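You operate a simulated robot arm through the tools that you are given. There is no shell and no other tool. Be economical: measure what you need, move in short steps, check, and stop when the job is done.

Carry out the task below with a simulated robot arm. There is one attempt and no reset: what you move stays moved.

TASK
Stop the pump, empty the blue basket into the white tub and refit it.
Fine: it goes back in well two with the lid closed; spill nothing.

Only the result counts: the job must be done as asked and must still hold three seconds after the hand-in. Knocking over, shifting, dropping, spilling or breaking anything else fails it. Lids that push on must go on centred and level and be pressed home; caps that screw on are set level and turned clockwise until they are tight.

THE ROBOT
A 7-joint arm with a two-finger parallel gripper on a trunk, on a base that drives. Base frame: it is fixed to the floor where the robot stands at the start and does not move with it; the origin is under the middle of the robot, x ahead of it, y to its left, z up. Units: m, degrees, N and s.
With the tool pointing down near the work surface it reaches from about 0.16 to 0.68 m from the robot's upright axis, wherever it stands. Its first joint turns from -166.0 to 166.0 degrees. Places, roughly: blue basket (12x8x12 cm) [0.6, 0.1, 0.6]; blue pump switch [0.4, 0, 0.5]; strainer gauge [0.5, 0.1, 0.5]; strainer switch [0.5, 0.2, 0.5]; well two lid [0.6, 0.1, 0.7]; well two of the strainer box [0.6, 0.1, 0.5]. Payload 1.57 kg.
The tool frame sits at the grasp point between the pads (the TCP): z along the fingers, y along the line on which they close. The tips reach 0.03 m beyond it. The gripper opens to 0.08 m. The fingers are 0.017 m wide and 0.012 m thick; the gripper's body (0.04 by 0.082 m) begins 0.08 m behind the TCP.
Orientation is that of the tool frame in the base frame, as a unit quaternion [w, x, y, z]. With the fingers straight down and closing along the base's y, the tool's x points along the base's -x, its y along +y and its z along -z.

THE INTERFACE
- The arm moves only by the tool apply_moves. Its argument "deltas" is a list of rows, each a list of 7 numbers: the shift along the base's x, y, z in mm, then the turn, a rotation vector about the base's x, y, z in degrees, then the finger opening in mm, from 0 to 80. In form: [[dx, dy, dz, rx, ry, rz, hand], ...]. A call has 1 to 8 rows; each row shifts and turns the commanded pose from where the row before left it. Rows are played at 5 a second. More than 0.05 m and 8.6 degrees between two rows, or a gripper value outside its range, and nothing of the call is played. Where a pose cannot be reached the arm comes as near as it can. A force on the tool above 90 N (or 10 N above the force at the start of the call, whichever is more), or a blocked arm, ends the call early, and 0.2 s more pass. The fingers move at their own pace (about 0.072 m/s each) and stop on an object; they squeeze with about 43 N. The grip force told is the motor's: it shows also when the fingers shut on nothing. Time passes only in rows, and 0.2 s behind the last, so rows that do not move let the fingers close. The reply holds the time, the measured pose of the TCP, the force on the tool along the base axes, the opening and the grip force, in the units named above and with some noise, with the torque about the TCP (base axes, N m) and any sound that the robot's microphone picked up, and new pictures: "views" is both (left out), scene, wrist or none.
- Cameras (640 x 400 px; columns grow to the right, rows downward): "scene" is now at [-0.0131, 0.1311, 1.3723]; the picture's right is [-0.10, -1.00, 0.00], its down [-0.76, 0.07, -0.65] and it looks along [0.64, -0.06, -0.76] (base axes); focal length 272 px, centre (320, 200). "wrist" rides on the gripper at [0.072, -0.007, -0.122] in the tool frame; the picture's right is [0.09, 1.00, 0.00], its down [-0.84, 0.08, -0.54] and it looks along [-0.54, 0.05, 0.84] (tool axes); focal length 238 px, centre (320, 200). There is no depth. A picture from a camera that has moved, and an enlarged one, comes with that camera's place and axes in the base frame and with its lens.
- move_column(by): slides the trunk up (or, below 0, down) by that many m; the arm and the scene camera ride with it, the base frame stays. It gives what a move gives, with no picture.
- base_move(legs): drives the robot by 1 to 6 legs, each [ahead, left, turn to the left] in m, m and degrees, along the robot's own axes; the way and the turn of a leg run together, so that a leg with both is an arc; at most 1.5 m and 180 degrees a leg. The arm and the cameras ride along, it lands a little off, and it stops where it bumps. It gives what a move gives, and a new picture of the scene camera.
- aim_head(pan, tilt): turns the head with the scene camera to pan (to the left, within 86 degrees either way) and tilt (down, from -29 to 69), counted from straight ahead of the robot. It gives what a move gives, and a new picture of the scene camera.
- zoom(camera, box): a new picture of the part [left, top, right, bottom] of that camera's present view, enlarged. The clock stands still meanwhile.
- sign_off(): hands the job in; it is judged then, once.

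Go step by step. Nothing tells you exact positions but the pictures and the camera data: compare them with the known pose of the tool, close in by small moves and look again before you grip or let go. The budget is 120 turns and 260 pictures, counting those below and the enlarged ones. Unless the task says otherwise, let go and move clear before handing in, and close with one line.

The tools are called after "Request:" as a command line: name --pt "numbers of a row" for each row, then --argument value for the rest, lists and objects as JSON in quotes. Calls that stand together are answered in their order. apply_moves: Moves the arm, as the interface text tells. Its arguments: {"type":"object","properties":{"deltas":{"type":"array"},"views":{"type":"string","enum":["both","scene","wrist","none"]}},"required":["deltas"]} The other tools are called the same way: move_column (by) slides the trunk up or down; base_move (legs) drives the base; aim_head (pan, tilt) turns the head that bears the scene camera; zoom (camera, box) takes an enlarged picture of a part of a camera's view; sign_off () hands the job in.

At the start:

```text
clock: 0.0
tcp_pos: [0.3775, 0.1665, 1.1163]
orientation: [-0.001, 0.0, 1.0, -0.001]
contact_force: [-0.1, -0.3, -0.3]
ft_torque: [-0.02, 0.02, 0.0]
width: 0.0799
finger_force: 0.0
trunk travel left (down, up): [-0.05, 0.065]
robot x, y, heading: [0.0026, 0.0022, 0.1]
head pan, tilt: [0.2, 47.1]
```

scene: 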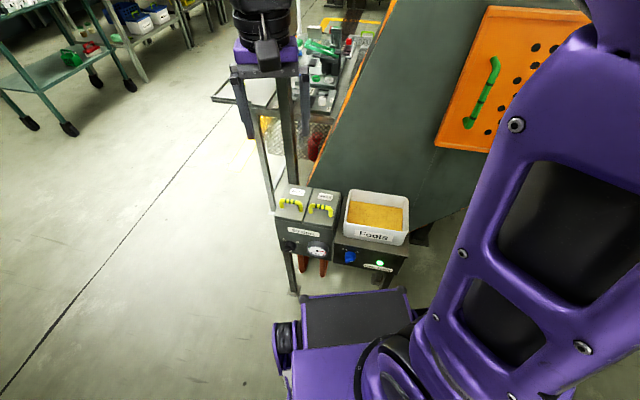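
wrist: 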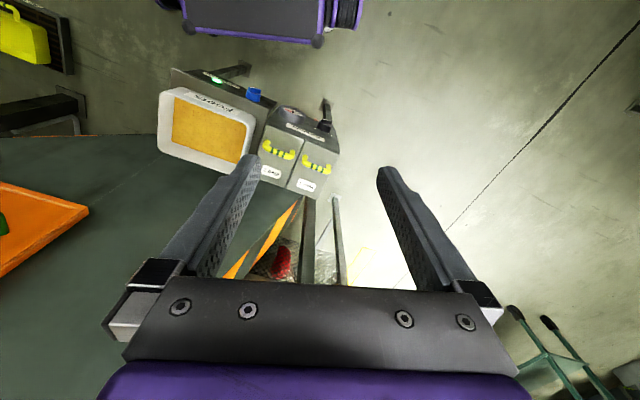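

I see the strainer box with two lids with yellow handles, a gauge, a black knob, a blue pump switch with a green lamp, and a tray labelled "Foods"-like. I'll zoom in for details.

Request:
zoom --camera "scene" --box '[260, 170, 420, 290]'

Request:
zoom --camera "wrist" --box '[150, 60, 350, 200]'

Request:
zoom --camera "scene" --box '[210, 0, 390, 170]'

```text
3.33 times, centred on (340, 230) of scene
camera zoom: at [-0.0131, 0.1311, 1.3723], right [-0.1, -1.0, 0.0], down [-0.76, 0.07, -0.65], along [0.64, -0.06, -0.76], focal length 906 px, centre (253, 100)
```

zoom: 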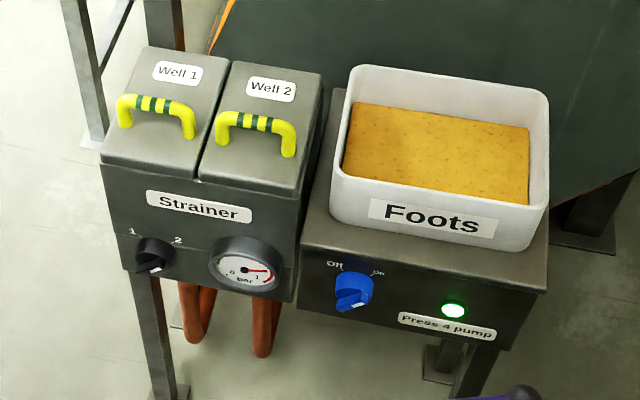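

```text
2.86 times, centred on (250, 130) of wrist
camera zoom: at [0.3056, 0.1591, 1.2379], right [-0.09, 1.0, 0.0], down [0.84, 0.08, 0.54], along [0.54, 0.05, -0.84], focal length 681 px, centre (520, 400)
```

zoom: 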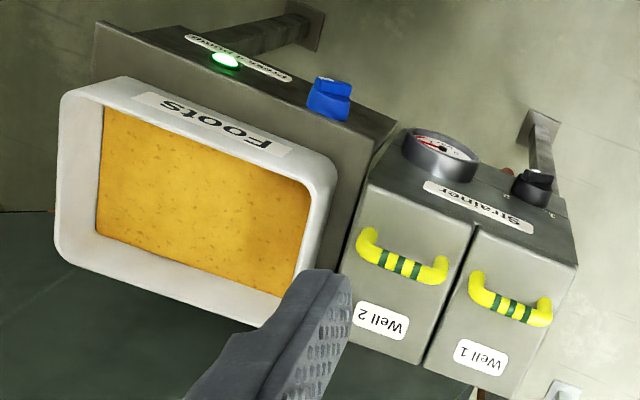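

```text
2.35 times, centred on (300, 85) of scene
camera zoom: at [-0.0131, 0.1311, 1.3723], right [-0.1, -1.0, 0.0], down [-0.76, 0.07, -0.65], along [0.64, -0.06, -0.76], focal length 640 px, centre (367, 471)
```

zoom: 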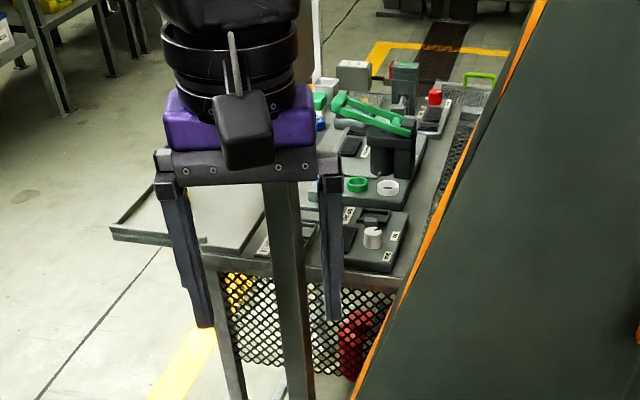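

Request:
zoom --camera "scene" --box '[330, 238, 370, 263]'

Request:
zoom --camera "scene" --box '[280, 223, 336, 258]'

```text
16.00 times, centred on (350, 250) of scene
camera zoom: at [-0.0131, 0.1311, 1.3723], right [-0.1, -1.0, 0.0], down [-0.76, 0.07, -0.65], along [0.64, -0.06, -0.76], focal length 4351 px, centre (-160, -608)
```

zoom: 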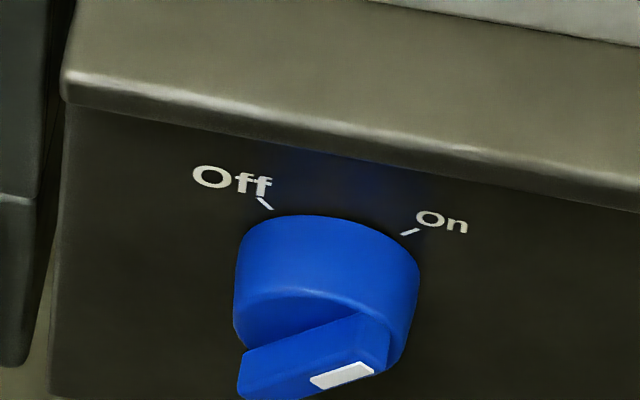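

```text
11.43 times, centred on (308, 240) of scene
camera zoom: at [-0.0131, 0.1311, 1.3723], right [-0.1, -1.0, 0.0], down [-0.76, 0.07, -0.65], along [0.64, -0.06, -0.76], focal length 3108 px, centre (457, -263)
```

zoom: 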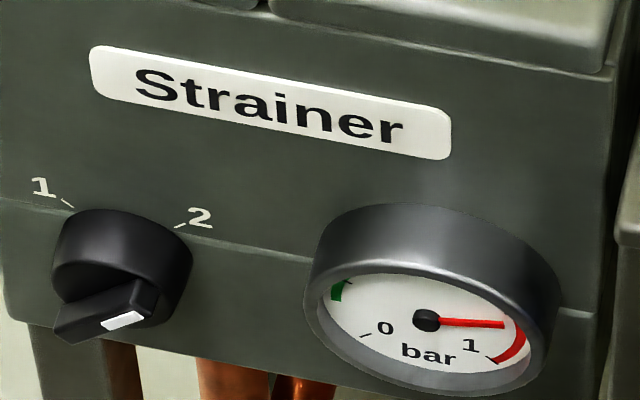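

The pump switch is at "On" (bar pointing up-right), the strainer selects well 2 and the gauge reads in the red. I'll back off a bit so the arm can approach the knob horizontally.

Request:
base_move --legs '[[-0.3, 0, 0]]'

```text
clock: 2.0
tcp_pos: [0.0751, 0.1666, 1.1157]
orientation: [-0.003, -0.001, 1.0, -0.001]
contact_force: [0.0, 0.3, 0.7]
ft_torque: [-0.01, -0.03, -0.03]
width: 0.0798
finger_force: 0.2
trunk travel left (down, up): [-0.05, 0.065]
robot x, y, heading: [-0.2992, -0.003, 0.1]
head pan, tilt: [0.2, 47.1]
camera scene: at [-0.3139, 0.1311, 1.3731], right [-0.09, -1.0, 0.0], down [-0.75, 0.06, -0.65], along [0.65, -0.06, -0.76], focal length 272 px, centre (320, 200)
```

scene: 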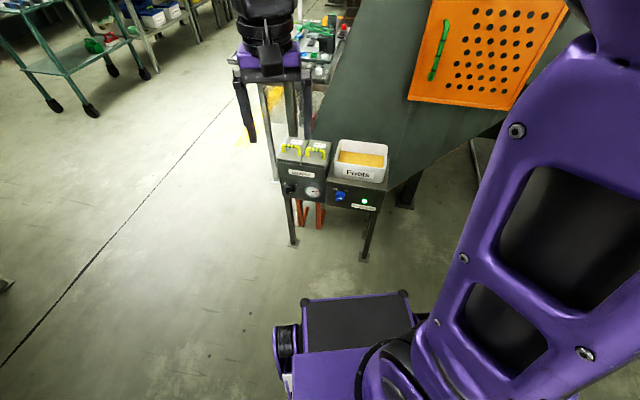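

Request:
apply_moves --pt "20 -15 -35 0 -8.2 0 60" --pt "20 -15 -35 0 -8.2 0 60" --pt "20 -15 -35 0 -8.2 0 60" --pt "20 -15 -35 0 -8.2 0 60" --pt "20 -15 -35 0 -8.2 0 60" --pt "20 -15 -35 0 -8.2 0 60" --pt "20 -15 -35 0 -8.2 0 60" --pt "20 -15 -35 0 -8.2 0 60" --views "none"

Request:
apply_moves --pt "0 0 -40 0 -8.2 0 60" --pt "0 0 -40 0 -8.2 0 60" --pt "0 0 -40 0 -8.0 0 60" --pt "0 0 -40 0 0 -8.5 60" --pt "0 0 -40 0 0 -8.5 60" --pt "0 0 -40 0 0 0 60" --views "both"

```text
clock: 3.9
tcp_pos: [0.2211, 0.055, 0.8621]
orientation: [0.51, -0.001, 0.86, 0.0]
contact_force: [0.5, 0.6, -0.4]
ft_torque: [-0.01, -0.03, -0.02]
width: 0.0599
finger_force: 0.1
out of reach, approached as far as the arm can: row 5, 8
trunk travel left (down, up): [-0.05, 0.065]
robot x, y, heading: [-0.3002, -0.0007, 0.2]
head pan, tilt: [0.2, 47.1]
```

```text
clock: 5.2
tcp_pos: [0.2101, 0.1033, 0.6301]
orientation: [0.626, 0.117, 0.764, -0.102]
contact_force: [0.3, -0.3, 0.2]
ft_torque: [0.01, 0.03, 0.0]
width: 0.06
finger_force: 0.0
out of reach, approached as far as the arm can: row 1, 2, 3
trunk travel left (down, up): [-0.05, 0.065]
robot x, y, heading: [-0.303, -0.0004, -0.0]
head pan, tilt: [0.2, 47.1]
camera scene: at [-0.3121, 0.1382, 1.376], right [0.01, -1.0, 0.0], down [-0.73, 0.0, -0.68], along [0.68, 0.0, -0.73], focal length 272 px, centre (320, 200)
camera wrist: at [0.0806, 0.1364, 0.5838], right [0.29, 0.95, -0.1], down [-0.32, 0.2, 0.93], along [0.9, -0.23, 0.36], focal length 238 px, centre (320, 200)
```

scene: 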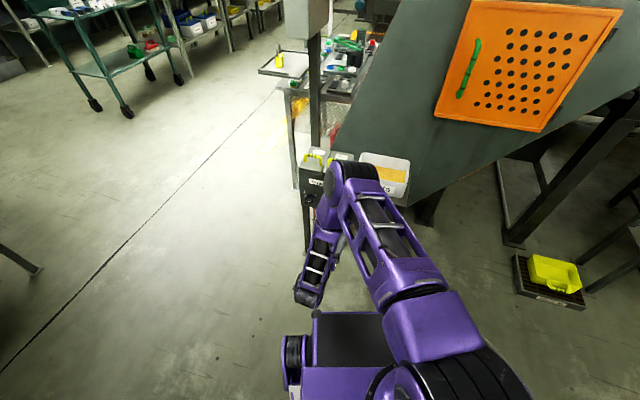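
wrist: 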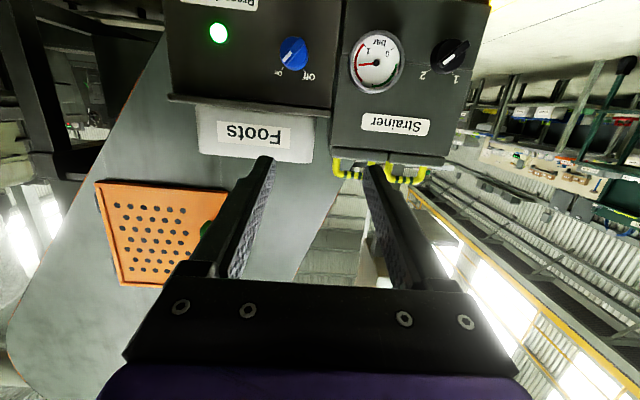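

The arm is folded too tightly here; I'll back off a bit more and see the orientation settle.

Request:
base_move --legs '[[-0.2, 0, 0]]'

Request:
apply_moves --pt "45 0 -15 0 -5.5 0 60" --pt "45 0 -15 0 -5.5 0 60" --pt "45 0 0 0 0 0 60" --pt "45 0 0 0 0 0 60" --views "both"

```text
clock: 6.5
tcp_pos: [0.1254, 0.0899, 0.6309]
orientation: [0.625, 0.122, 0.763, -0.107]
contact_force: [-0.8, -0.4, 0.0]
ft_torque: [0.0, 0.0, 0.01]
width: 0.0598
finger_force: 0.2
trunk travel left (down, up): [-0.05, 0.065]
robot x, y, heading: [-0.3879, -0.0047, -0.7]
head pan, tilt: [0.2, 47.1]
stopped in leg 1: the robot was blocked; the commanded pose is now the measured one
camera scene: at [-0.3946, 0.1326, 1.3759], right [-0.01, -1.0, 0.0], down [-0.73, 0.01, -0.68], along [0.68, -0.01, -0.73], focal length 272 px, centre (320, 200)
```

scene: 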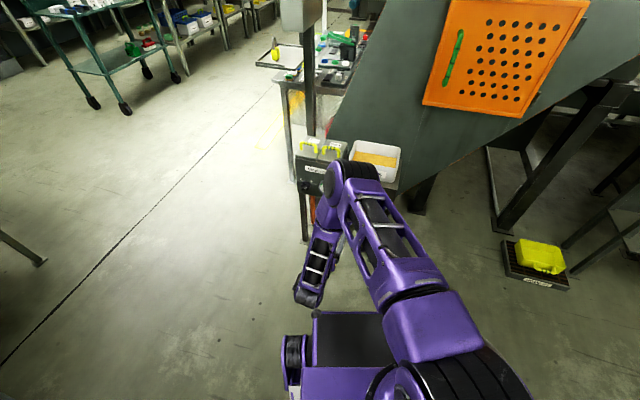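

```text
clock: 7.5
tcp_pos: [0.3079, 0.091, 0.6003]
orientation: [0.695, 0.131, 0.7, -0.093]
contact_force: [0.1, -0.4, -0.7]
ft_torque: [0.0, 0.02, 0.0]
width: 0.0601
finger_force: 0.1
trunk travel left (down, up): [-0.05, 0.065]
robot x, y, heading: [-0.3853, -0.0022, -0.8]
head pan, tilt: [0.2, 47.1]
camera scene: at [-0.3947, 0.1326, 1.3759], right [-0.01, -1.0, 0.0], down [-0.73, 0.01, -0.68], along [0.68, -0.01, -0.73], focal length 272 px, centre (320, 200)
camera wrist: at [0.1906, 0.1261, 0.5297], right [0.31, 0.95, -0.04], down [-0.49, 0.2, 0.85], along [0.81, -0.25, 0.53], focal length 238 px, centre (320, 200)
```

scene: 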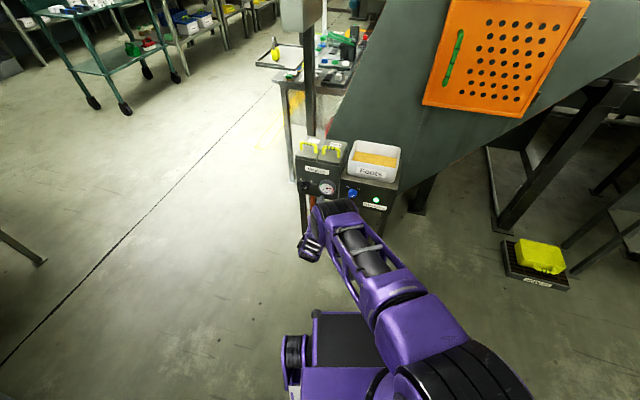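
wrist: 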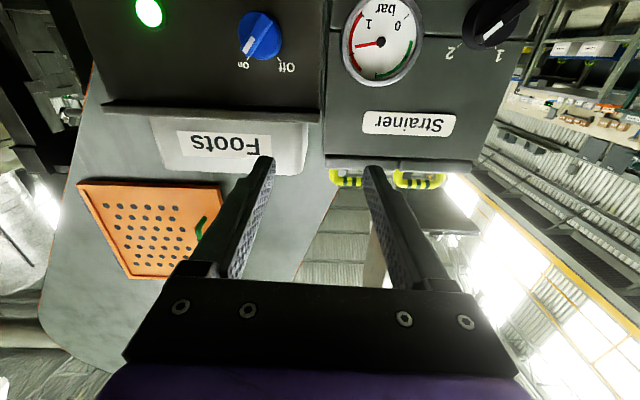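

The knob triangulates to about (0.42, -0.01, 0.52). I'll roll the gripper 45° to straddle the bar and come to 6 cm in front.

Request:
apply_moves --pt "9 -13.7 -13.4 7.12 -2.34 0 50" --pt "9 -13.7 -13.4 7.12 -2.34 0 50" --pt "9 -13.7 -13.4 7.12 -2.34 0 50" --pt "9 -13.7 -13.4 7.12 -2.34 0 50" --pt "9 -13.7 -13.4 7.12 -2.34 0 50" --pt "9 -13.7 -13.4 7.12 -2.34 0 50" --views "both"

```text
clock: 8.9
tcp_pos: [0.3518, 0.0772, 0.5684]
orientation: [0.701, 0.242, 0.671, 0.014]
contact_force: [0.0, -0.3, 0.0]
ft_torque: [0.02, 0.02, 0.0]
width: 0.0497
finger_force: 0.1
out of reach, approached as far as the arm can: row 2, 3, 4, 5, 6
trunk travel left (down, up): [-0.05, 0.065]
robot x, y, heading: [-0.3865, -0.0076, -0.4]
head pan, tilt: [0.2, 47.1]
camera scene: at [-0.3946, 0.1326, 1.3759], right [-0.01, -1.0, 0.0], down [-0.73, 0.01, -0.68], along [0.68, -0.01, -0.73], focal length 272 px, centre (320, 200)
camera wrist: at [0.2428, 0.1344, 0.501], right [0.31, 0.91, 0.27], down [-0.57, -0.05, 0.82], along [0.76, -0.41, 0.51], focal length 238 px, centre (320, 200)
```

scene: 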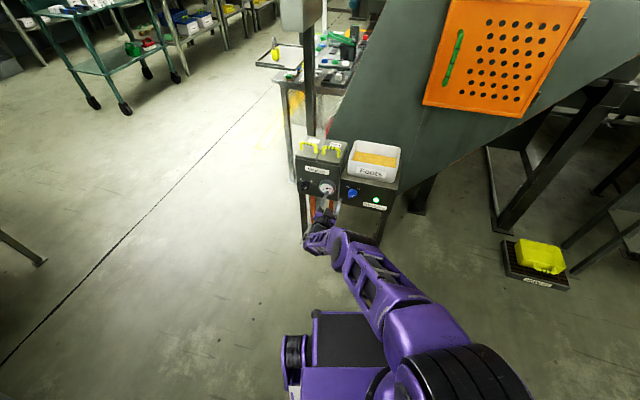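
wrist: 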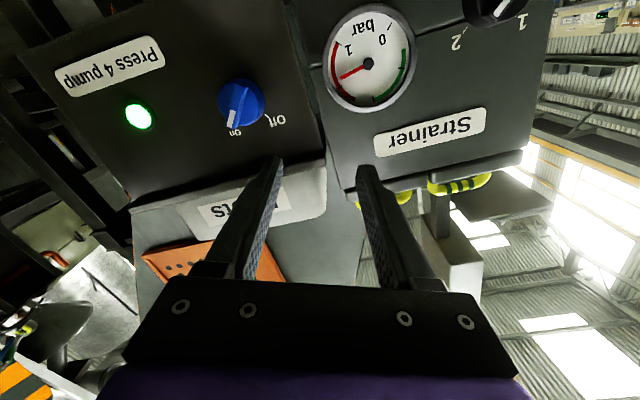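

The roll plus shift ran into an arm limit. I'll test position alone first from here.

Request:
apply_moves --pt "0 0 0 0 0 0 50" --pt "0 -15 0 0 0 0 50" --pt "0 -15 0 0 0 0 50" --pt "0 -15 0 0 0 0 50" --views "none"

```text
clock: 9.9
tcp_pos: [0.3716, 0.056, 0.5749]
orientation: [0.701, 0.241, 0.671, 0.013]
contact_force: [0.7, -0.5, -0.1]
ft_torque: [-0.01, -0.01, -0.01]
width: 0.0501
finger_force: 0.0
out of reach, approached as far as the arm can: row 2, 3, 4
trunk travel left (down, up): [-0.05, 0.065]
robot x, y, heading: [-0.3862, -0.0077, -0.8]
head pan, tilt: [0.2, 47.1]
```

The limit looks like the arm being skewed to the panel. I'll reposition the base squarely in front of the panel: shift left, then turn right.

Request:
base_move --legs '[[0, 0.25, 0], [0, 0, -17]]'

```text
clock: 12.4
tcp_pos: [0.4341, 0.2535, 0.5768]
orientation: [0.701, 0.24, 0.671, 0.015]
contact_force: [0.4, 1.0, -0.6]
ft_torque: [-0.02, 0.01, 0.01]
width: 0.0501
finger_force: 0.1
trunk travel left (down, up): [-0.05, 0.065]
robot x, y, heading: [-0.3225, 0.1854, -0.6]
head pan, tilt: [0.2, 47.1]
stopped in leg 1: the robot was blocked; the commanded pose is now the measured one
camera scene: at [-0.3316, 0.3261, 1.3759], right [0.0, -1.0, 0.0], down [-0.73, 0.0, -0.68], along [0.68, 0.0, -0.73], focal length 272 px, centre (320, 200)
```

scene: 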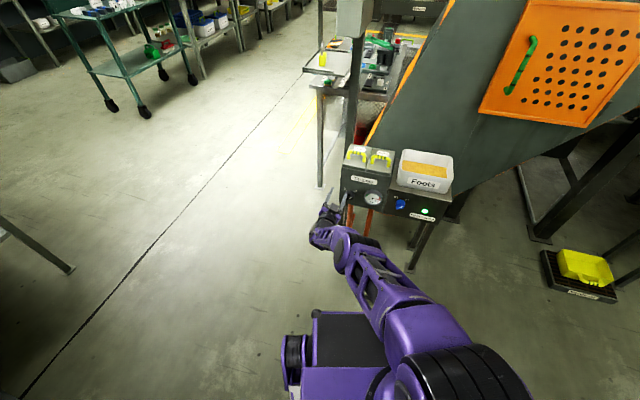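

Something blocks me on the left/rear; I'll look around.

Request:
aim_head --pan 86 --tilt 50

Request:
aim_head --pan -86 --tilt 50

```text
clock: 14.0
tcp_pos: [0.4352, 0.254, 0.576]
orientation: [0.701, 0.242, 0.671, 0.015]
contact_force: [1.1, -0.5, 1.3]
ft_torque: [0.0, 0.0, -0.02]
width: 0.05
finger_force: 0.1
trunk travel left (down, up): [-0.05, 0.065]
robot x, y, heading: [-0.3229, 0.1897, -0.7]
head pan, tilt: [85.9, 50.0]
camera scene: at [-0.405, 0.4033, 1.3719], right [1.0, -0.08, 0.0], down [-0.06, -0.76, -0.64], along [0.05, 0.64, -0.77], focal length 272 px, centre (320, 200)
```

scene: 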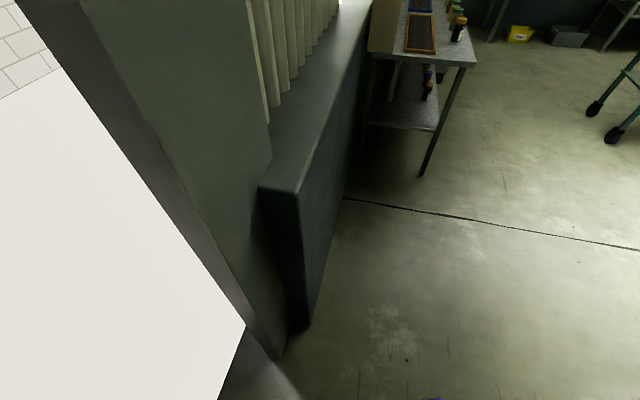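

```text
clock: 16.6
tcp_pos: [0.4327, 0.2531, 0.5759]
orientation: [0.701, 0.241, 0.671, 0.014]
contact_force: [-0.8, 0.3, 0.6]
ft_torque: [0.02, 0.05, 0.02]
width: 0.0501
finger_force: 0.1
trunk travel left (down, up): [-0.05, 0.065]
robot x, y, heading: [-0.3231, 0.1874, -0.4]
head pan, tilt: [-85.9, 50.0]
camera scene: at [-0.4063, 0.2497, 1.3719], right [-1.0, -0.06, 0.0], down [-0.05, 0.76, -0.64], along [0.04, -0.64, -0.77], focal length 272 px, centre (320, 200)
```

scene: 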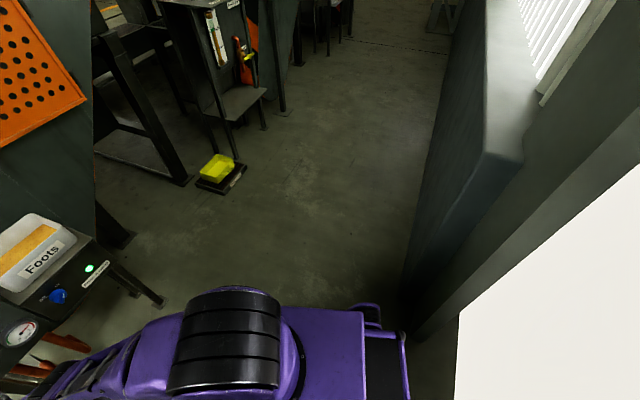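

Just the wall behind. I'll retract the hand a little, then turn the robot to face the panel squarely.

Request:
apply_moves --pt "-30 0 20 0 0 0 50" --pt "-30 0 20 0 0 0 50" --pt "-30 0 20 0 0 0 50" --pt "-30 0 20 0 0 0 50" --views "none"

Request:
aim_head --pan 0 --tilt 50

```text
clock: 17.6
tcp_pos: [0.3416, 0.2946, 0.6647]
orientation: [0.7, 0.24, 0.673, 0.01]
contact_force: [-1.4, -0.2, 0.1]
ft_torque: [0.0, 0.03, 0.0]
width: 0.0498
finger_force: 0.0
out of reach, approached as far as the arm can: row 1, 2, 3, 4
trunk travel left (down, up): [-0.05, 0.065]
robot x, y, heading: [-0.3222, 0.1833, -0.4]
head pan, tilt: [-85.9, 50.0]
```

```text
clock: 19.2
tcp_pos: [0.3422, 0.2964, 0.6637]
orientation: [0.7, 0.241, 0.673, 0.009]
contact_force: [-0.2, 0.8, 0.6]
ft_torque: [-0.02, 0.01, 0.02]
width: 0.05
finger_force: 0.2
trunk travel left (down, up): [-0.05, 0.065]
robot x, y, heading: [-0.3202, 0.1884, -0.2]
head pan, tilt: [0.0, 50.0]
camera scene: at [-0.3341, 0.3258, 1.3719], right [-0.01, -1.0, 0.0], down [-0.77, 0.01, -0.64], along [0.64, -0.01, -0.77], focal length 272 px, centre (320, 200)
```

scene: 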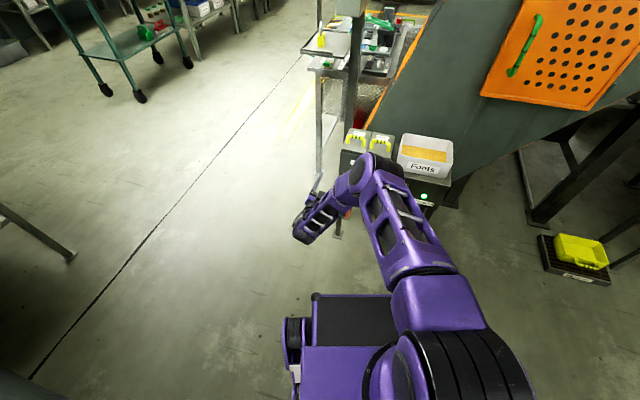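

Request:
base_move --legs '[[0.03, 0.06, -17]]'

```text
clock: 20.6
tcp_pos: [0.3832, 0.1497, 0.6649]
orientation: [0.693, 0.337, 0.63, -0.094]
contact_force: [-0.4, 0.1, 1.0]
ft_torque: [0.04, -0.02, 0.01]
width: 0.0503
finger_force: 0.0
trunk travel left (down, up): [-0.05, 0.065]
robot x, y, heading: [-0.2806, 0.2416, -17.6]
head pan, tilt: [0.0, 50.0]
camera scene: at [-0.2534, 0.3769, 1.3719], right [-0.3, -0.95, 0.0], down [-0.73, 0.23, -0.64], along [0.61, -0.19, -0.77], focal length 272 px, centre (320, 200)
```

scene: 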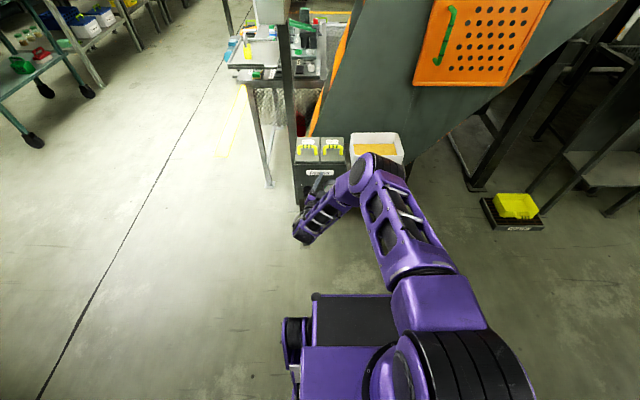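

Request:
apply_moves --pt "0 -10 -20 0 0 8.5 50" --pt "0 -20 -20 0 0 8.5 50" --pt "-3 -20 -20 0 0 0 50" --pt "-3 -20 -20 0 0 0 50" --pt "-3 -20 -20 0 0 0 50" --pt "-3 -20 -20 0 0 0 50" --pt "-3 -20 -20 0 0 0 50" --views "both"

```text
clock: 22.2
tcp_pos: [0.4707, 0.1533, 0.5725]
orientation: [0.692, 0.265, 0.67, -0.057]
contact_force: [-62.8, 25.5, 43.1]
ft_torque: [-0.34, -1.69, 1.77]
width: 0.0497
finger_force: 0.1
out of reach, approached as far as the arm can: row 1, 2, 3, 4, 5, 6, 7
trunk travel left (down, up): [-0.05, 0.065]
robot x, y, heading: [-0.2834, 0.2385, -17.6]
head pan, tilt: [0.0, 50.0]
camera scene: at [-0.2609, 0.3787, 1.373], right [-0.3, -0.95, 0.0], down [-0.73, 0.23, -0.65], along [0.62, -0.19, -0.76], focal length 272 px, centre (320, 200)
camera wrist: at [0.3658, 0.2203, 0.5062], right [0.44, 0.88, 0.2], down [-0.53, 0.07, 0.84], along [0.72, -0.48, 0.5], focal length 238 px, centre (320, 200)
```

scene: 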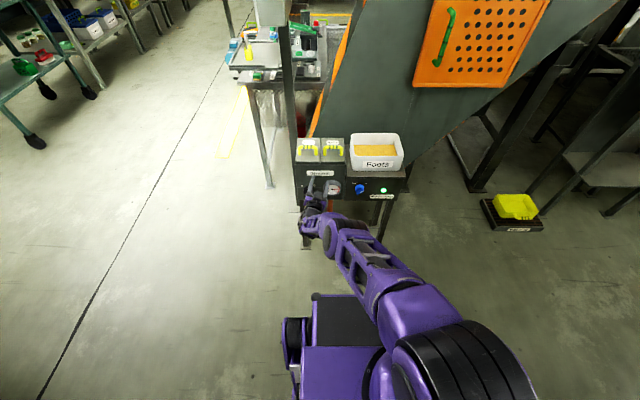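
wrist: 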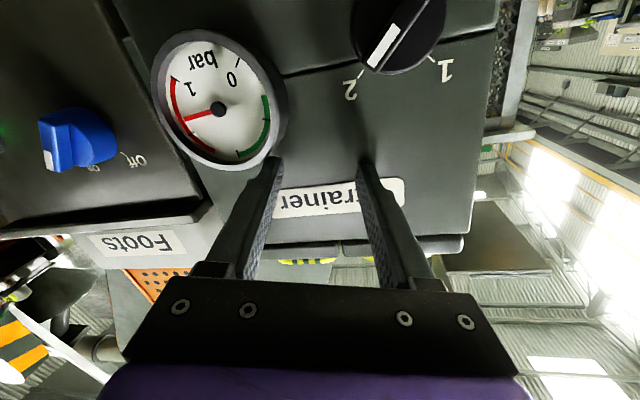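

I touched the strainer face while the arm was at a joint limit; I back straight off and unroll, which should free the arm.

Request:
apply_moves --pt "-20 8 0 0 0 0 50" --pt "-25 8 0 -5.7 1.8 0 50" --pt "-25 8 0 -5.7 1.8 0 50" --pt "-25 8 0 -5.7 1.8 0 50" --pt "-20 6 0 0 0 0 50" --views "both"

```text
clock: 23.4
tcp_pos: [0.367, 0.19, 0.5622]
orientation: [0.685, 0.159, 0.691, -0.168]
contact_force: [1.1, -0.1, 0.4]
ft_torque: [-0.02, 0.04, 0.04]
width: 0.0502
finger_force: 0.1
out of reach, approached as far as the arm can: row 1
trunk travel left (down, up): [-0.05, 0.065]
robot x, y, heading: [-0.2809, 0.2391, -17.5]
head pan, tilt: [0.0, 50.0]
camera scene: at [-0.2534, 0.3768, 1.3719], right [-0.3, -0.95, 0.0], down [-0.73, 0.23, -0.64], along [0.61, -0.19, -0.77], focal length 272 px, centre (320, 200)
camera wrist: at [0.255, 0.2376, 0.4905], right [0.45, 0.89, -0.1], down [-0.44, 0.32, 0.84], along [0.78, -0.33, 0.53], focal length 238 px, centre (320, 200)
```

scene: 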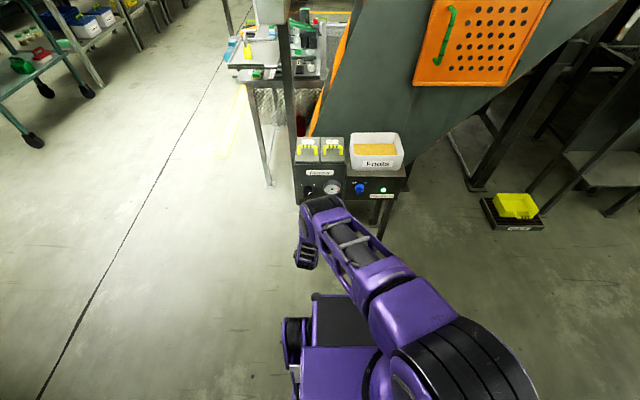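
wrist: 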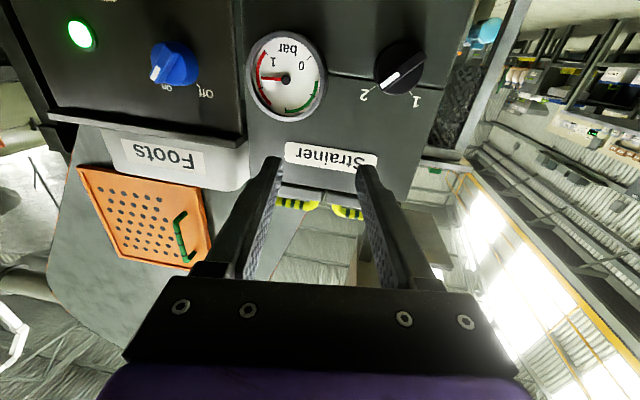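

Request:
apply_moves --pt "-5 -30 -7 0 0 2 50" --pt "0 -30 -7 0 0 2 50" --pt "0 -30 -7 0 0 2 50" --pt "0 -30 -7 0 0 2 50" --pt "0 -30 -7 0 0 1 50" --pt "0 -30 -7 0 0 0 50" --views "both"

```text
clock: 24.8
tcp_pos: [0.3996, 0.1033, 0.5183]
orientation: [0.691, 0.119, 0.699, -0.143]
contact_force: [0.1, 0.8, 0.8]
ft_torque: [-0.02, 0.0, -0.03]
width: 0.0501
finger_force: 0.0
out of reach, approached as far as the arm can: row 3, 4, 5, 6
trunk travel left (down, up): [-0.05, 0.065]
robot x, y, heading: [-0.2822, 0.2397, -17.8]
head pan, tilt: [0.0, 50.0]
camera scene: at [-0.2534, 0.3769, 1.3719], right [-0.3, -0.95, 0.0], down [-0.73, 0.23, -0.64], along [0.61, -0.19, -0.77], focal length 272 px, centre (320, 200)
camera wrist: at [0.2833, 0.1374, 0.4465], right [0.36, 0.92, -0.13], down [-0.46, 0.3, 0.84], along [0.81, -0.24, 0.53], focal length 238 px, centre (320, 200)
```

scene: 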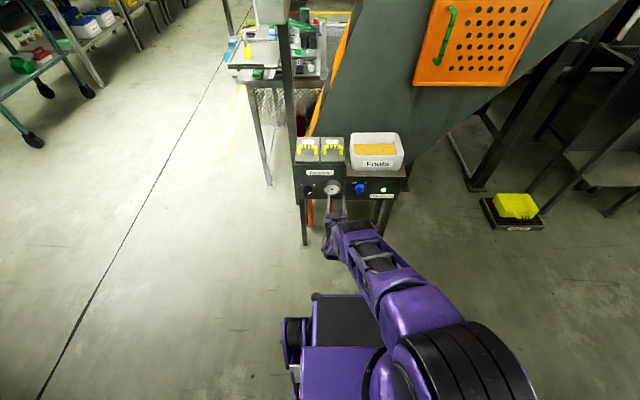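
wrist: 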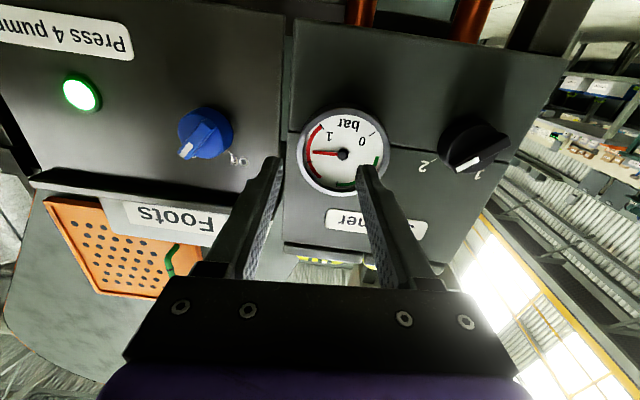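

The horizontal pose hits the wrist limit, so I'll instead tilt the tool ~40° from vertical and push the bar's upper end from right to left with closed fingertips. First move to a standoff up and to the right of the knob.

Request:
apply_moves --pt "-18 -5 15 2.17 6.8 0 0" --pt "-18 -5 15 2.17 6.8 0 0" --pt "-14 -5 15 2.17 6.8 0 0" --pt "3 -28 6 2.17 6.8 1 0" --pt "3 -28 6 2.17 6.8 1 0" --pt "3 -28 6 2.17 6.8 1 0" --pt "3 -28 6 2.17 6.8 1 0" --views "both"

```text
clock: 26.4
tcp_pos: [0.4127, 0.0581, 0.5823]
orientation: [0.335, 0.112, 0.934, -0.06]
contact_force: [1.3, -0.2, -0.2]
ft_torque: [-0.02, 0.01, 0.0]
width: 0.0
finger_force: 21.3
out of reach, approached as far as the arm can: row 1, 2, 3, 4, 5, 6
trunk travel left (down, up): [-0.05, 0.065]
robot x, y, heading: [-0.2822, 0.2406, -17.3]
head pan, tilt: [0.0, 50.0]
camera scene: at [-0.2533, 0.3771, 1.3719], right [-0.3, -0.95, 0.0], down [-0.73, 0.23, -0.64], along [0.61, -0.19, -0.77], focal length 272 px, centre (320, 200)
camera wrist: at [0.2823, 0.0857, 0.6303], right [0.18, 0.98, -0.1], down [0.32, 0.04, 0.95], along [0.93, -0.2, -0.3], focal length 238 px, centre (320, 200)
```

scene: 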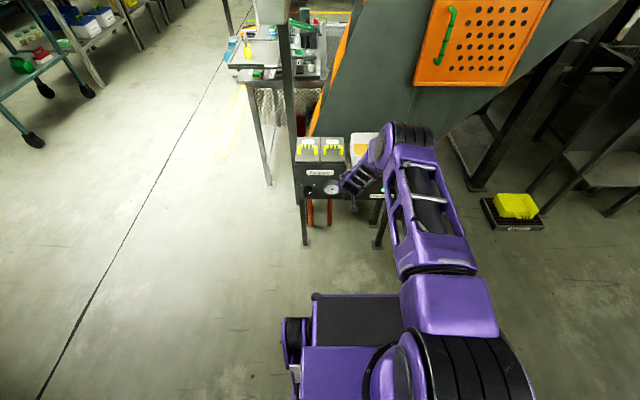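
wrist: 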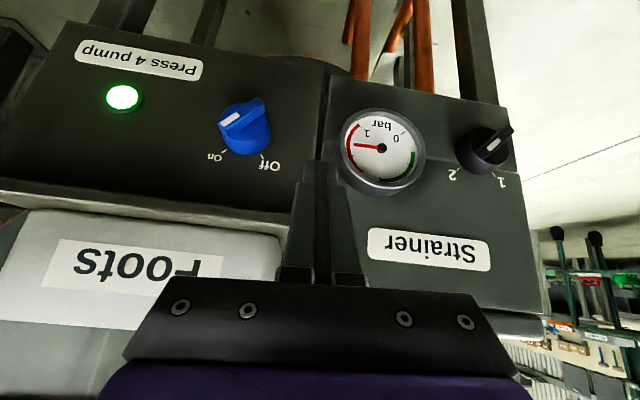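

Request:
apply_moves --pt "-20 -10 0 0 0 0 0" --pt "-20 -25 0 0 0 0 0" --pt "-11 -25 2 0 0 0 0" --pt "0 -24 2 0 0 0 0" --views "wrist"

```text
clock: 27.4
tcp_pos: [0.3586, -0.0264, 0.5852]
orientation: [0.335, 0.112, 0.933, -0.062]
contact_force: [-0.1, -0.1, -0.9]
ft_torque: [0.01, -0.01, 0.01]
width: 0.0
finger_force: 21.3
trunk travel left (down, up): [-0.05, 0.065]
robot x, y, heading: [-0.2843, 0.2429, -17.5]
head pan, tilt: [0.0, 50.0]
camera wrist: at [0.2299, 0.0013, 0.6334], right [0.18, 0.98, -0.1], down [0.32, 0.04, 0.95], along [0.93, -0.2, -0.3], focal length 238 px, centre (320, 200)
```

wrist: 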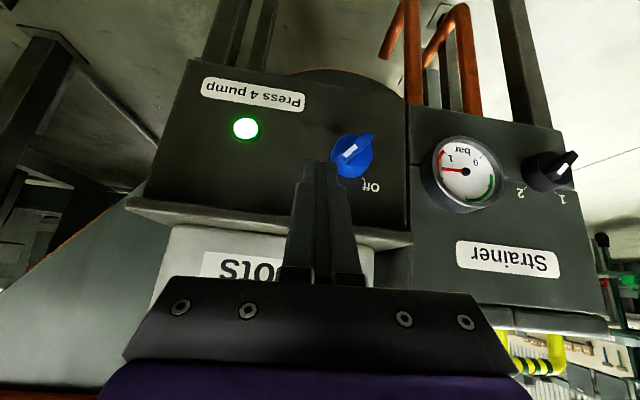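

Request:
zoom --camera "wrist" --box '[290, 120, 410, 195]'

```text
5.33 times, centred on (350, 158) of wrist
camera zoom: at [0.2299, 0.0013, 0.6334], right [0.18, 0.98, -0.1], down [0.32, 0.04, 0.95], along [0.93, -0.2, -0.3], focal length 1271 px, centre (160, 427)
```

zoom: 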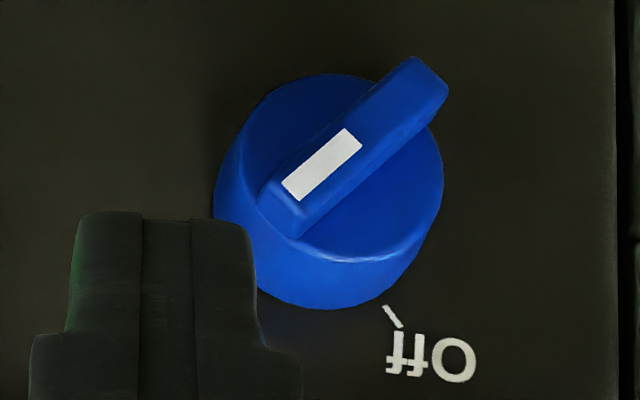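

Request:
apply_moves --pt "0 -11 0 0 0 0 0" --pt "12 0 -12 0 0 0 0" --pt "12 0 -12 0 0 0 0" --pt "11 0 -11 0 0 0 0" --views "wrist"

Request:
zoom --camera "wrist" --box '[270, 90, 430, 190]'

```text
clock: 28.4
tcp_pos: [0.395, -0.038, 0.5525]
orientation: [0.336, 0.112, 0.933, -0.062]
contact_force: [0.4, -0.4, 0.5]
ft_torque: [-0.04, 0.0, -0.04]
width: 0.0
finger_force: 21.6
trunk travel left (down, up): [-0.05, 0.065]
robot x, y, heading: [-0.2798, 0.2425, -17.3]
head pan, tilt: [0.0, 50.0]
camera wrist: at [0.2658, -0.0097, 0.5997], right [0.18, 0.98, -0.1], down [0.32, 0.04, 0.95], along [0.93, -0.2, -0.3], focal length 238 px, centre (320, 200)
```

wrist: 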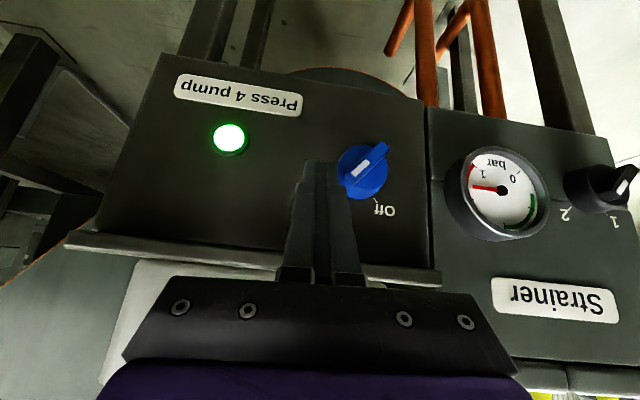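

```text
4.00 times, centred on (350, 140) of wrist
camera zoom: at [0.2658, -0.0097, 0.5997], right [0.18, 0.98, -0.1], down [0.32, 0.04, 0.95], along [0.93, -0.2, -0.3], focal length 953 px, centre (200, 440)
```

zoom: 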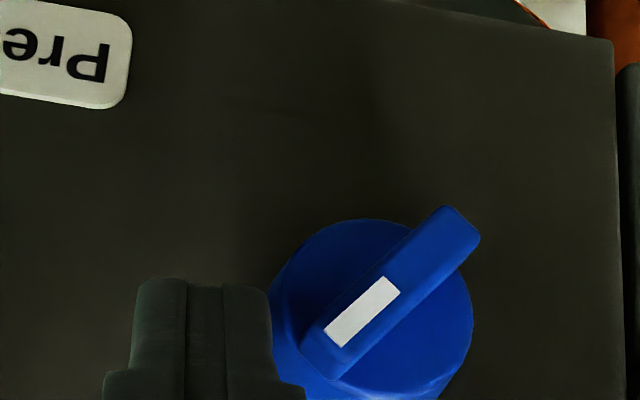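

Request:
apply_moves --pt "1.8 5.7 0 0 0 0 0" --pt "1.8 5.7 0 0 0 0 0" --pt "1.8 5.7 0 0 0 0 0" --views "none"

Request:
zoom --camera "wrist" --box '[270, 90, 430, 190]'

```text
clock: 29.2
tcp_pos: [0.4007, -0.0284, 0.555]
orientation: [0.337, 0.116, 0.932, -0.068]
contact_force: [-24.5, -17.0, 21.6]
ft_torque: [-0.33, -0.06, -0.23]
width: 0.0
finger_force: 21.5
trunk travel left (down, up): [-0.05, 0.065]
robot x, y, heading: [-0.283, 0.2433, -17.6]
head pan, tilt: [0.0, 50.0]
```

```text
4.00 times, centred on (350, 140) of wrist
camera zoom: at [0.2708, 0.0026, 0.6016], right [0.19, 0.98, -0.11], down [0.31, 0.04, 0.95], along [0.93, -0.21, -0.3], focal length 953 px, centre (200, 440)
```

zoom: 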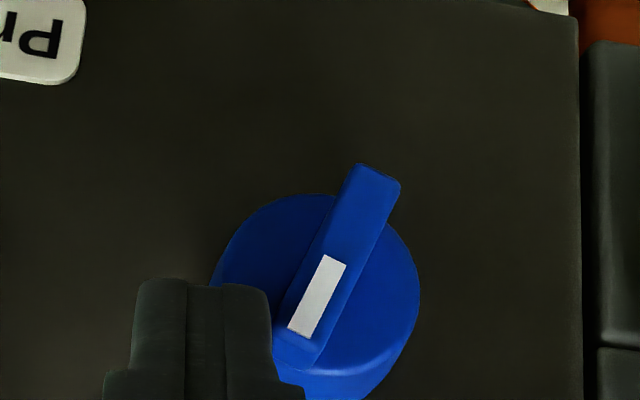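

The knob is turning. There's some axial pressure on the knob, so I'll back off slightly while pushing on.

Request:
apply_moves --pt "-1.5 0.5 1.5 0 0 0 0" --pt "1.8 5.7 0 0 0 0 0" --pt "1.8 5.7 0 0 0 0 0" --views "none"

Request:
zoom --camera "wrist" --box '[270, 90, 430, 190]'

```text
clock: 30.0
tcp_pos: [0.4037, -0.0167, 0.5581]
orientation: [0.339, 0.115, 0.931, -0.069]
contact_force: [-23.2, -25.1, 37.2]
ft_torque: [-0.88, -0.17, 0.01]
width: 0.0
finger_force: 21.6
trunk travel left (down, up): [-0.05, 0.065]
robot x, y, heading: [-0.2832, 0.2426, -17.6]
head pan, tilt: [0.0, 50.0]
```

```text
4.00 times, centred on (350, 140) of wrist
camera zoom: at [0.2732, 0.013, 0.6048], right [0.19, 0.98, -0.11], down [0.31, 0.05, 0.95], along [0.93, -0.22, -0.29], focal length 953 px, centre (200, 440)
```

zoom: 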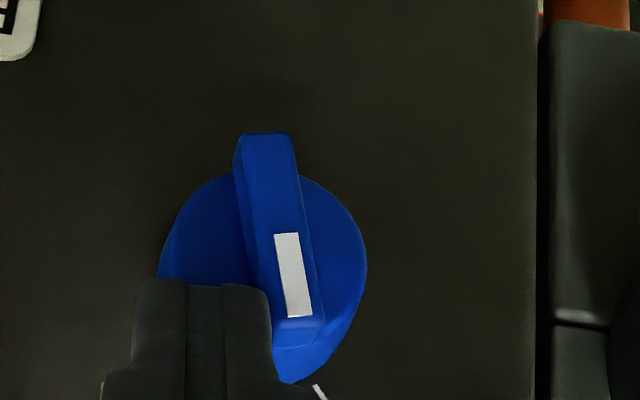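

Request:
apply_moves --pt "-2 0.5 1.5 0 0 0 0" --pt "1.8 5.7 0 0 0 0 0" --pt "1.8 5.7 0 0 0 0 0" --views "none"

Request:
zoom --camera "wrist" --box '[250, 90, 410, 190]'

```text
clock: 30.8
tcp_pos: [0.4031, -0.0107, 0.5585]
orientation: [0.338, 0.121, 0.93, -0.074]
contact_force: [-11.1, -40.6, 22.8]
ft_torque: [-1.07, -0.04, -0.6]
width: 0.0
finger_force: 21.3
trunk travel left (down, up): [-0.05, 0.065]
robot x, y, heading: [-0.2823, 0.2373, -17.5]
head pan, tilt: [0.0, 50.0]
```

```text
4.00 times, centred on (330, 140) of wrist
camera zoom: at [0.2748, 0.02, 0.6052], right [0.2, 0.97, -0.11], down [0.31, 0.05, 0.95], along [0.93, -0.23, -0.29], focal length 953 px, centre (280, 440)
```

zoom: 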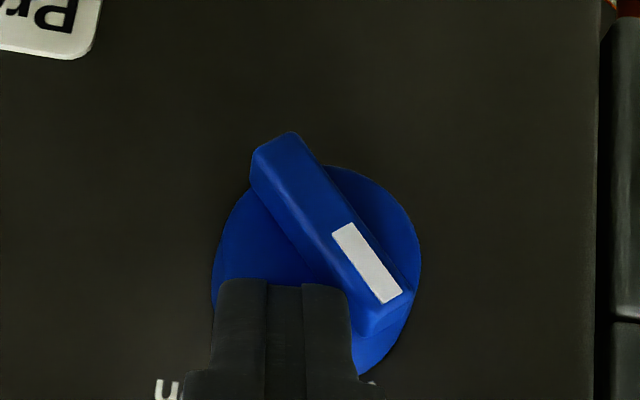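

It looks at Off now with the stop reached. Back away and look at lamp and gauge.

Request:
apply_moves --pt "-3 -9 3 0 0 0 0" --pt "-15 2 18 0 0 0 0" --pt "-20 3 20 0 0 0 0" --views "wrist"

Request:
zoom --camera "wrist" --box '[200, 90, 600, 240]'

```text
clock: 31.6
tcp_pos: [0.3664, 0.0023, 0.5955]
orientation: [0.334, 0.111, 0.934, -0.059]
contact_force: [-0.4, 0.2, 0.4]
ft_torque: [0.0, -0.02, 0.02]
width: 0.0
finger_force: 21.4
trunk travel left (down, up): [-0.05, 0.065]
robot x, y, heading: [-0.2821, 0.242, -17.4]
head pan, tilt: [0.0, 50.0]
camera wrist: at [0.237, 0.0303, 0.6419], right [0.18, 0.98, -0.1], down [0.32, 0.04, 0.95], along [0.93, -0.2, -0.3], focal length 238 px, centre (320, 200)
```

wrist: 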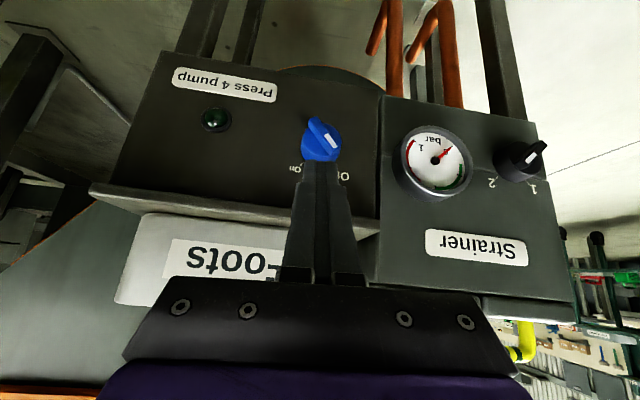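

```text
1.60 times, centred on (400, 165) of wrist
camera zoom: at [0.237, 0.0303, 0.6419], right [0.18, 0.98, -0.1], down [0.32, 0.04, 0.95], along [0.93, -0.2, -0.3], focal length 381 px, centre (192, 256)
```

zoom: 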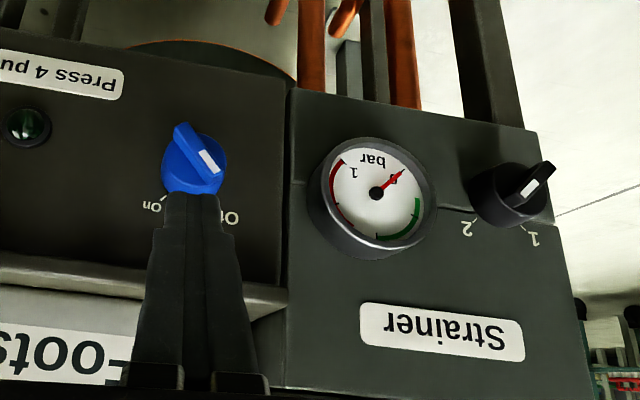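

The pump is off, lamp dark, gauge at 0. Next I raise the arm, set the tool vertical and drive forward toward the wells.

Request:
apply_moves --pt "-10 0 48 0 0 0 60" --pt "0 0 48 0 0 0 60" --pt "0 0 48 2.42 7.6 0 60" --pt "0 0 48 2.42 7.6 0 60" --pt "0 0 48 2.42 7.6 0 60" --pt "0 0 48 2.42 7.6 0 60" --pt "0 0 48 2.42 7.6 0 60" --views "none"

Request:
base_move --legs '[[0.3, 0, 0]]'

```text
clock: 33.2
tcp_pos: [0.355, 0.0018, 0.9292]
orientation: [-0.001, 0.119, 0.993, 0.002]
contact_force: [0.0, -1.3, -0.7]
ft_torque: [0.03, -0.03, 0.0]
width: 0.0601
finger_force: 0.0
trunk travel left (down, up): [-0.05, 0.065]
robot x, y, heading: [-0.2859, 0.2481, -17.4]
head pan, tilt: [0.0, 50.0]
```

```text
clock: 35.2
tcp_pos: [0.6429, -0.0878, 0.9291]
orientation: [0.0, 0.119, 0.993, 0.003]
contact_force: [-0.6, -0.8, 0.0]
ft_torque: [-0.03, -0.01, 0.01]
width: 0.0599
finger_force: 0.1
trunk travel left (down, up): [-0.05, 0.065]
robot x, y, heading: [0.0031, 0.1473, -17.5]
head pan, tilt: [0.0, 50.0]
camera scene: at [0.032, 0.287, 1.3719], right [-0.3, -0.95, 0.0], down [-0.73, 0.23, -0.64], along [0.61, -0.19, -0.77], focal length 272 px, centre (320, 200)
```

scene: 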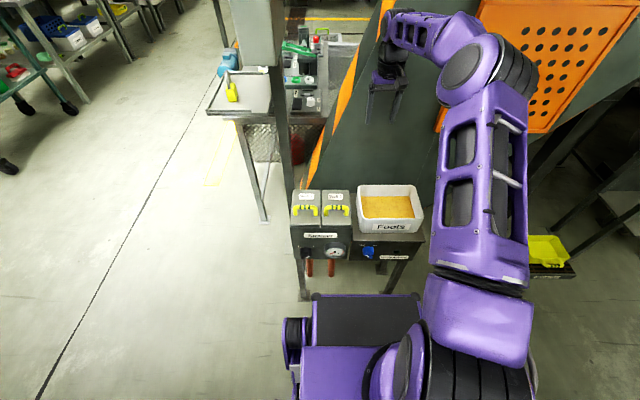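

Request:
zoom --camera "scene" --box '[280, 175, 440, 275]'

Request:
apply_moves --pt "-18 25 -10 0 0 -8.5 60" --pt "-18 25 -10 0 0 -8.5 60" --pt "-18 25 -10 0 0 -8.5 60" --pt "-18 25 -10 0 0 -8.5 60" --pt "-18 25 -10 0 0 -8.5 60" --pt "-15 25 -10 0 0 -8.5 60" --pt "0 15 -10 0 0 -8.5 60" --pt "0 0 -10 0 0 -8.5 60" --views "both"

```text
4.00 times, centred on (360, 225) of scene
camera zoom: at [0.032, 0.287, 1.3719], right [-0.3, -0.95, 0.0], down [-0.73, 0.23, -0.64], along [0.61, -0.19, -0.77], focal length 1088 px, centre (160, 100)
```

zoom: 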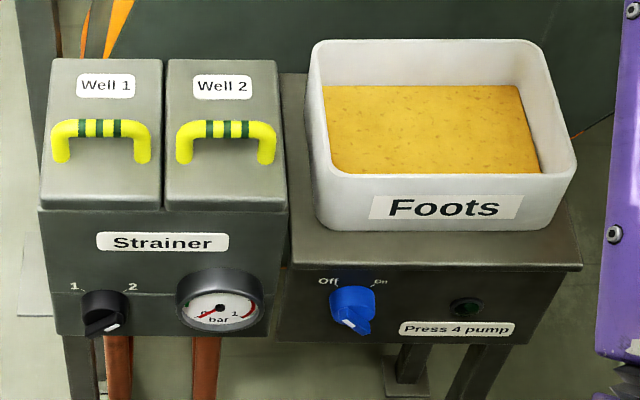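

```text
clock: 37.0
tcp_pos: [0.5392, 0.0775, 0.8486]
orientation: [0.001, 0.654, 0.756, 0.002]
contact_force: [-0.4, -0.3, 0.4]
ft_torque: [-0.01, 0.01, 0.06]
width: 0.0601
finger_force: 0.0
trunk travel left (down, up): [-0.05, 0.065]
robot x, y, heading: [0.0031, 0.1525, -17.2]
head pan, tilt: [0.0, 50.0]
camera scene: at [0.032, 0.2871, 1.3719], right [-0.3, -0.95, 0.0], down [-0.73, 0.23, -0.64], along [0.61, -0.19, -0.77], focal length 272 px, centre (320, 200)
camera wrist: at [0.5217, 0.1474, 0.9703], right [0.97, 0.24, 0.0], down [0.2, -0.82, 0.54], along [0.13, -0.53, -0.84], focal length 238 px, centre (320, 200)
```

scene: 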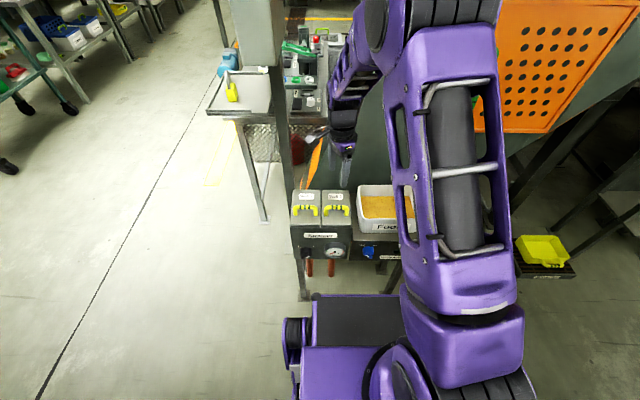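
wrist: 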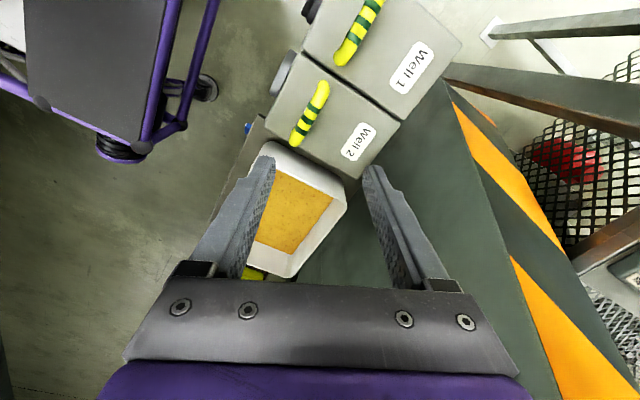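

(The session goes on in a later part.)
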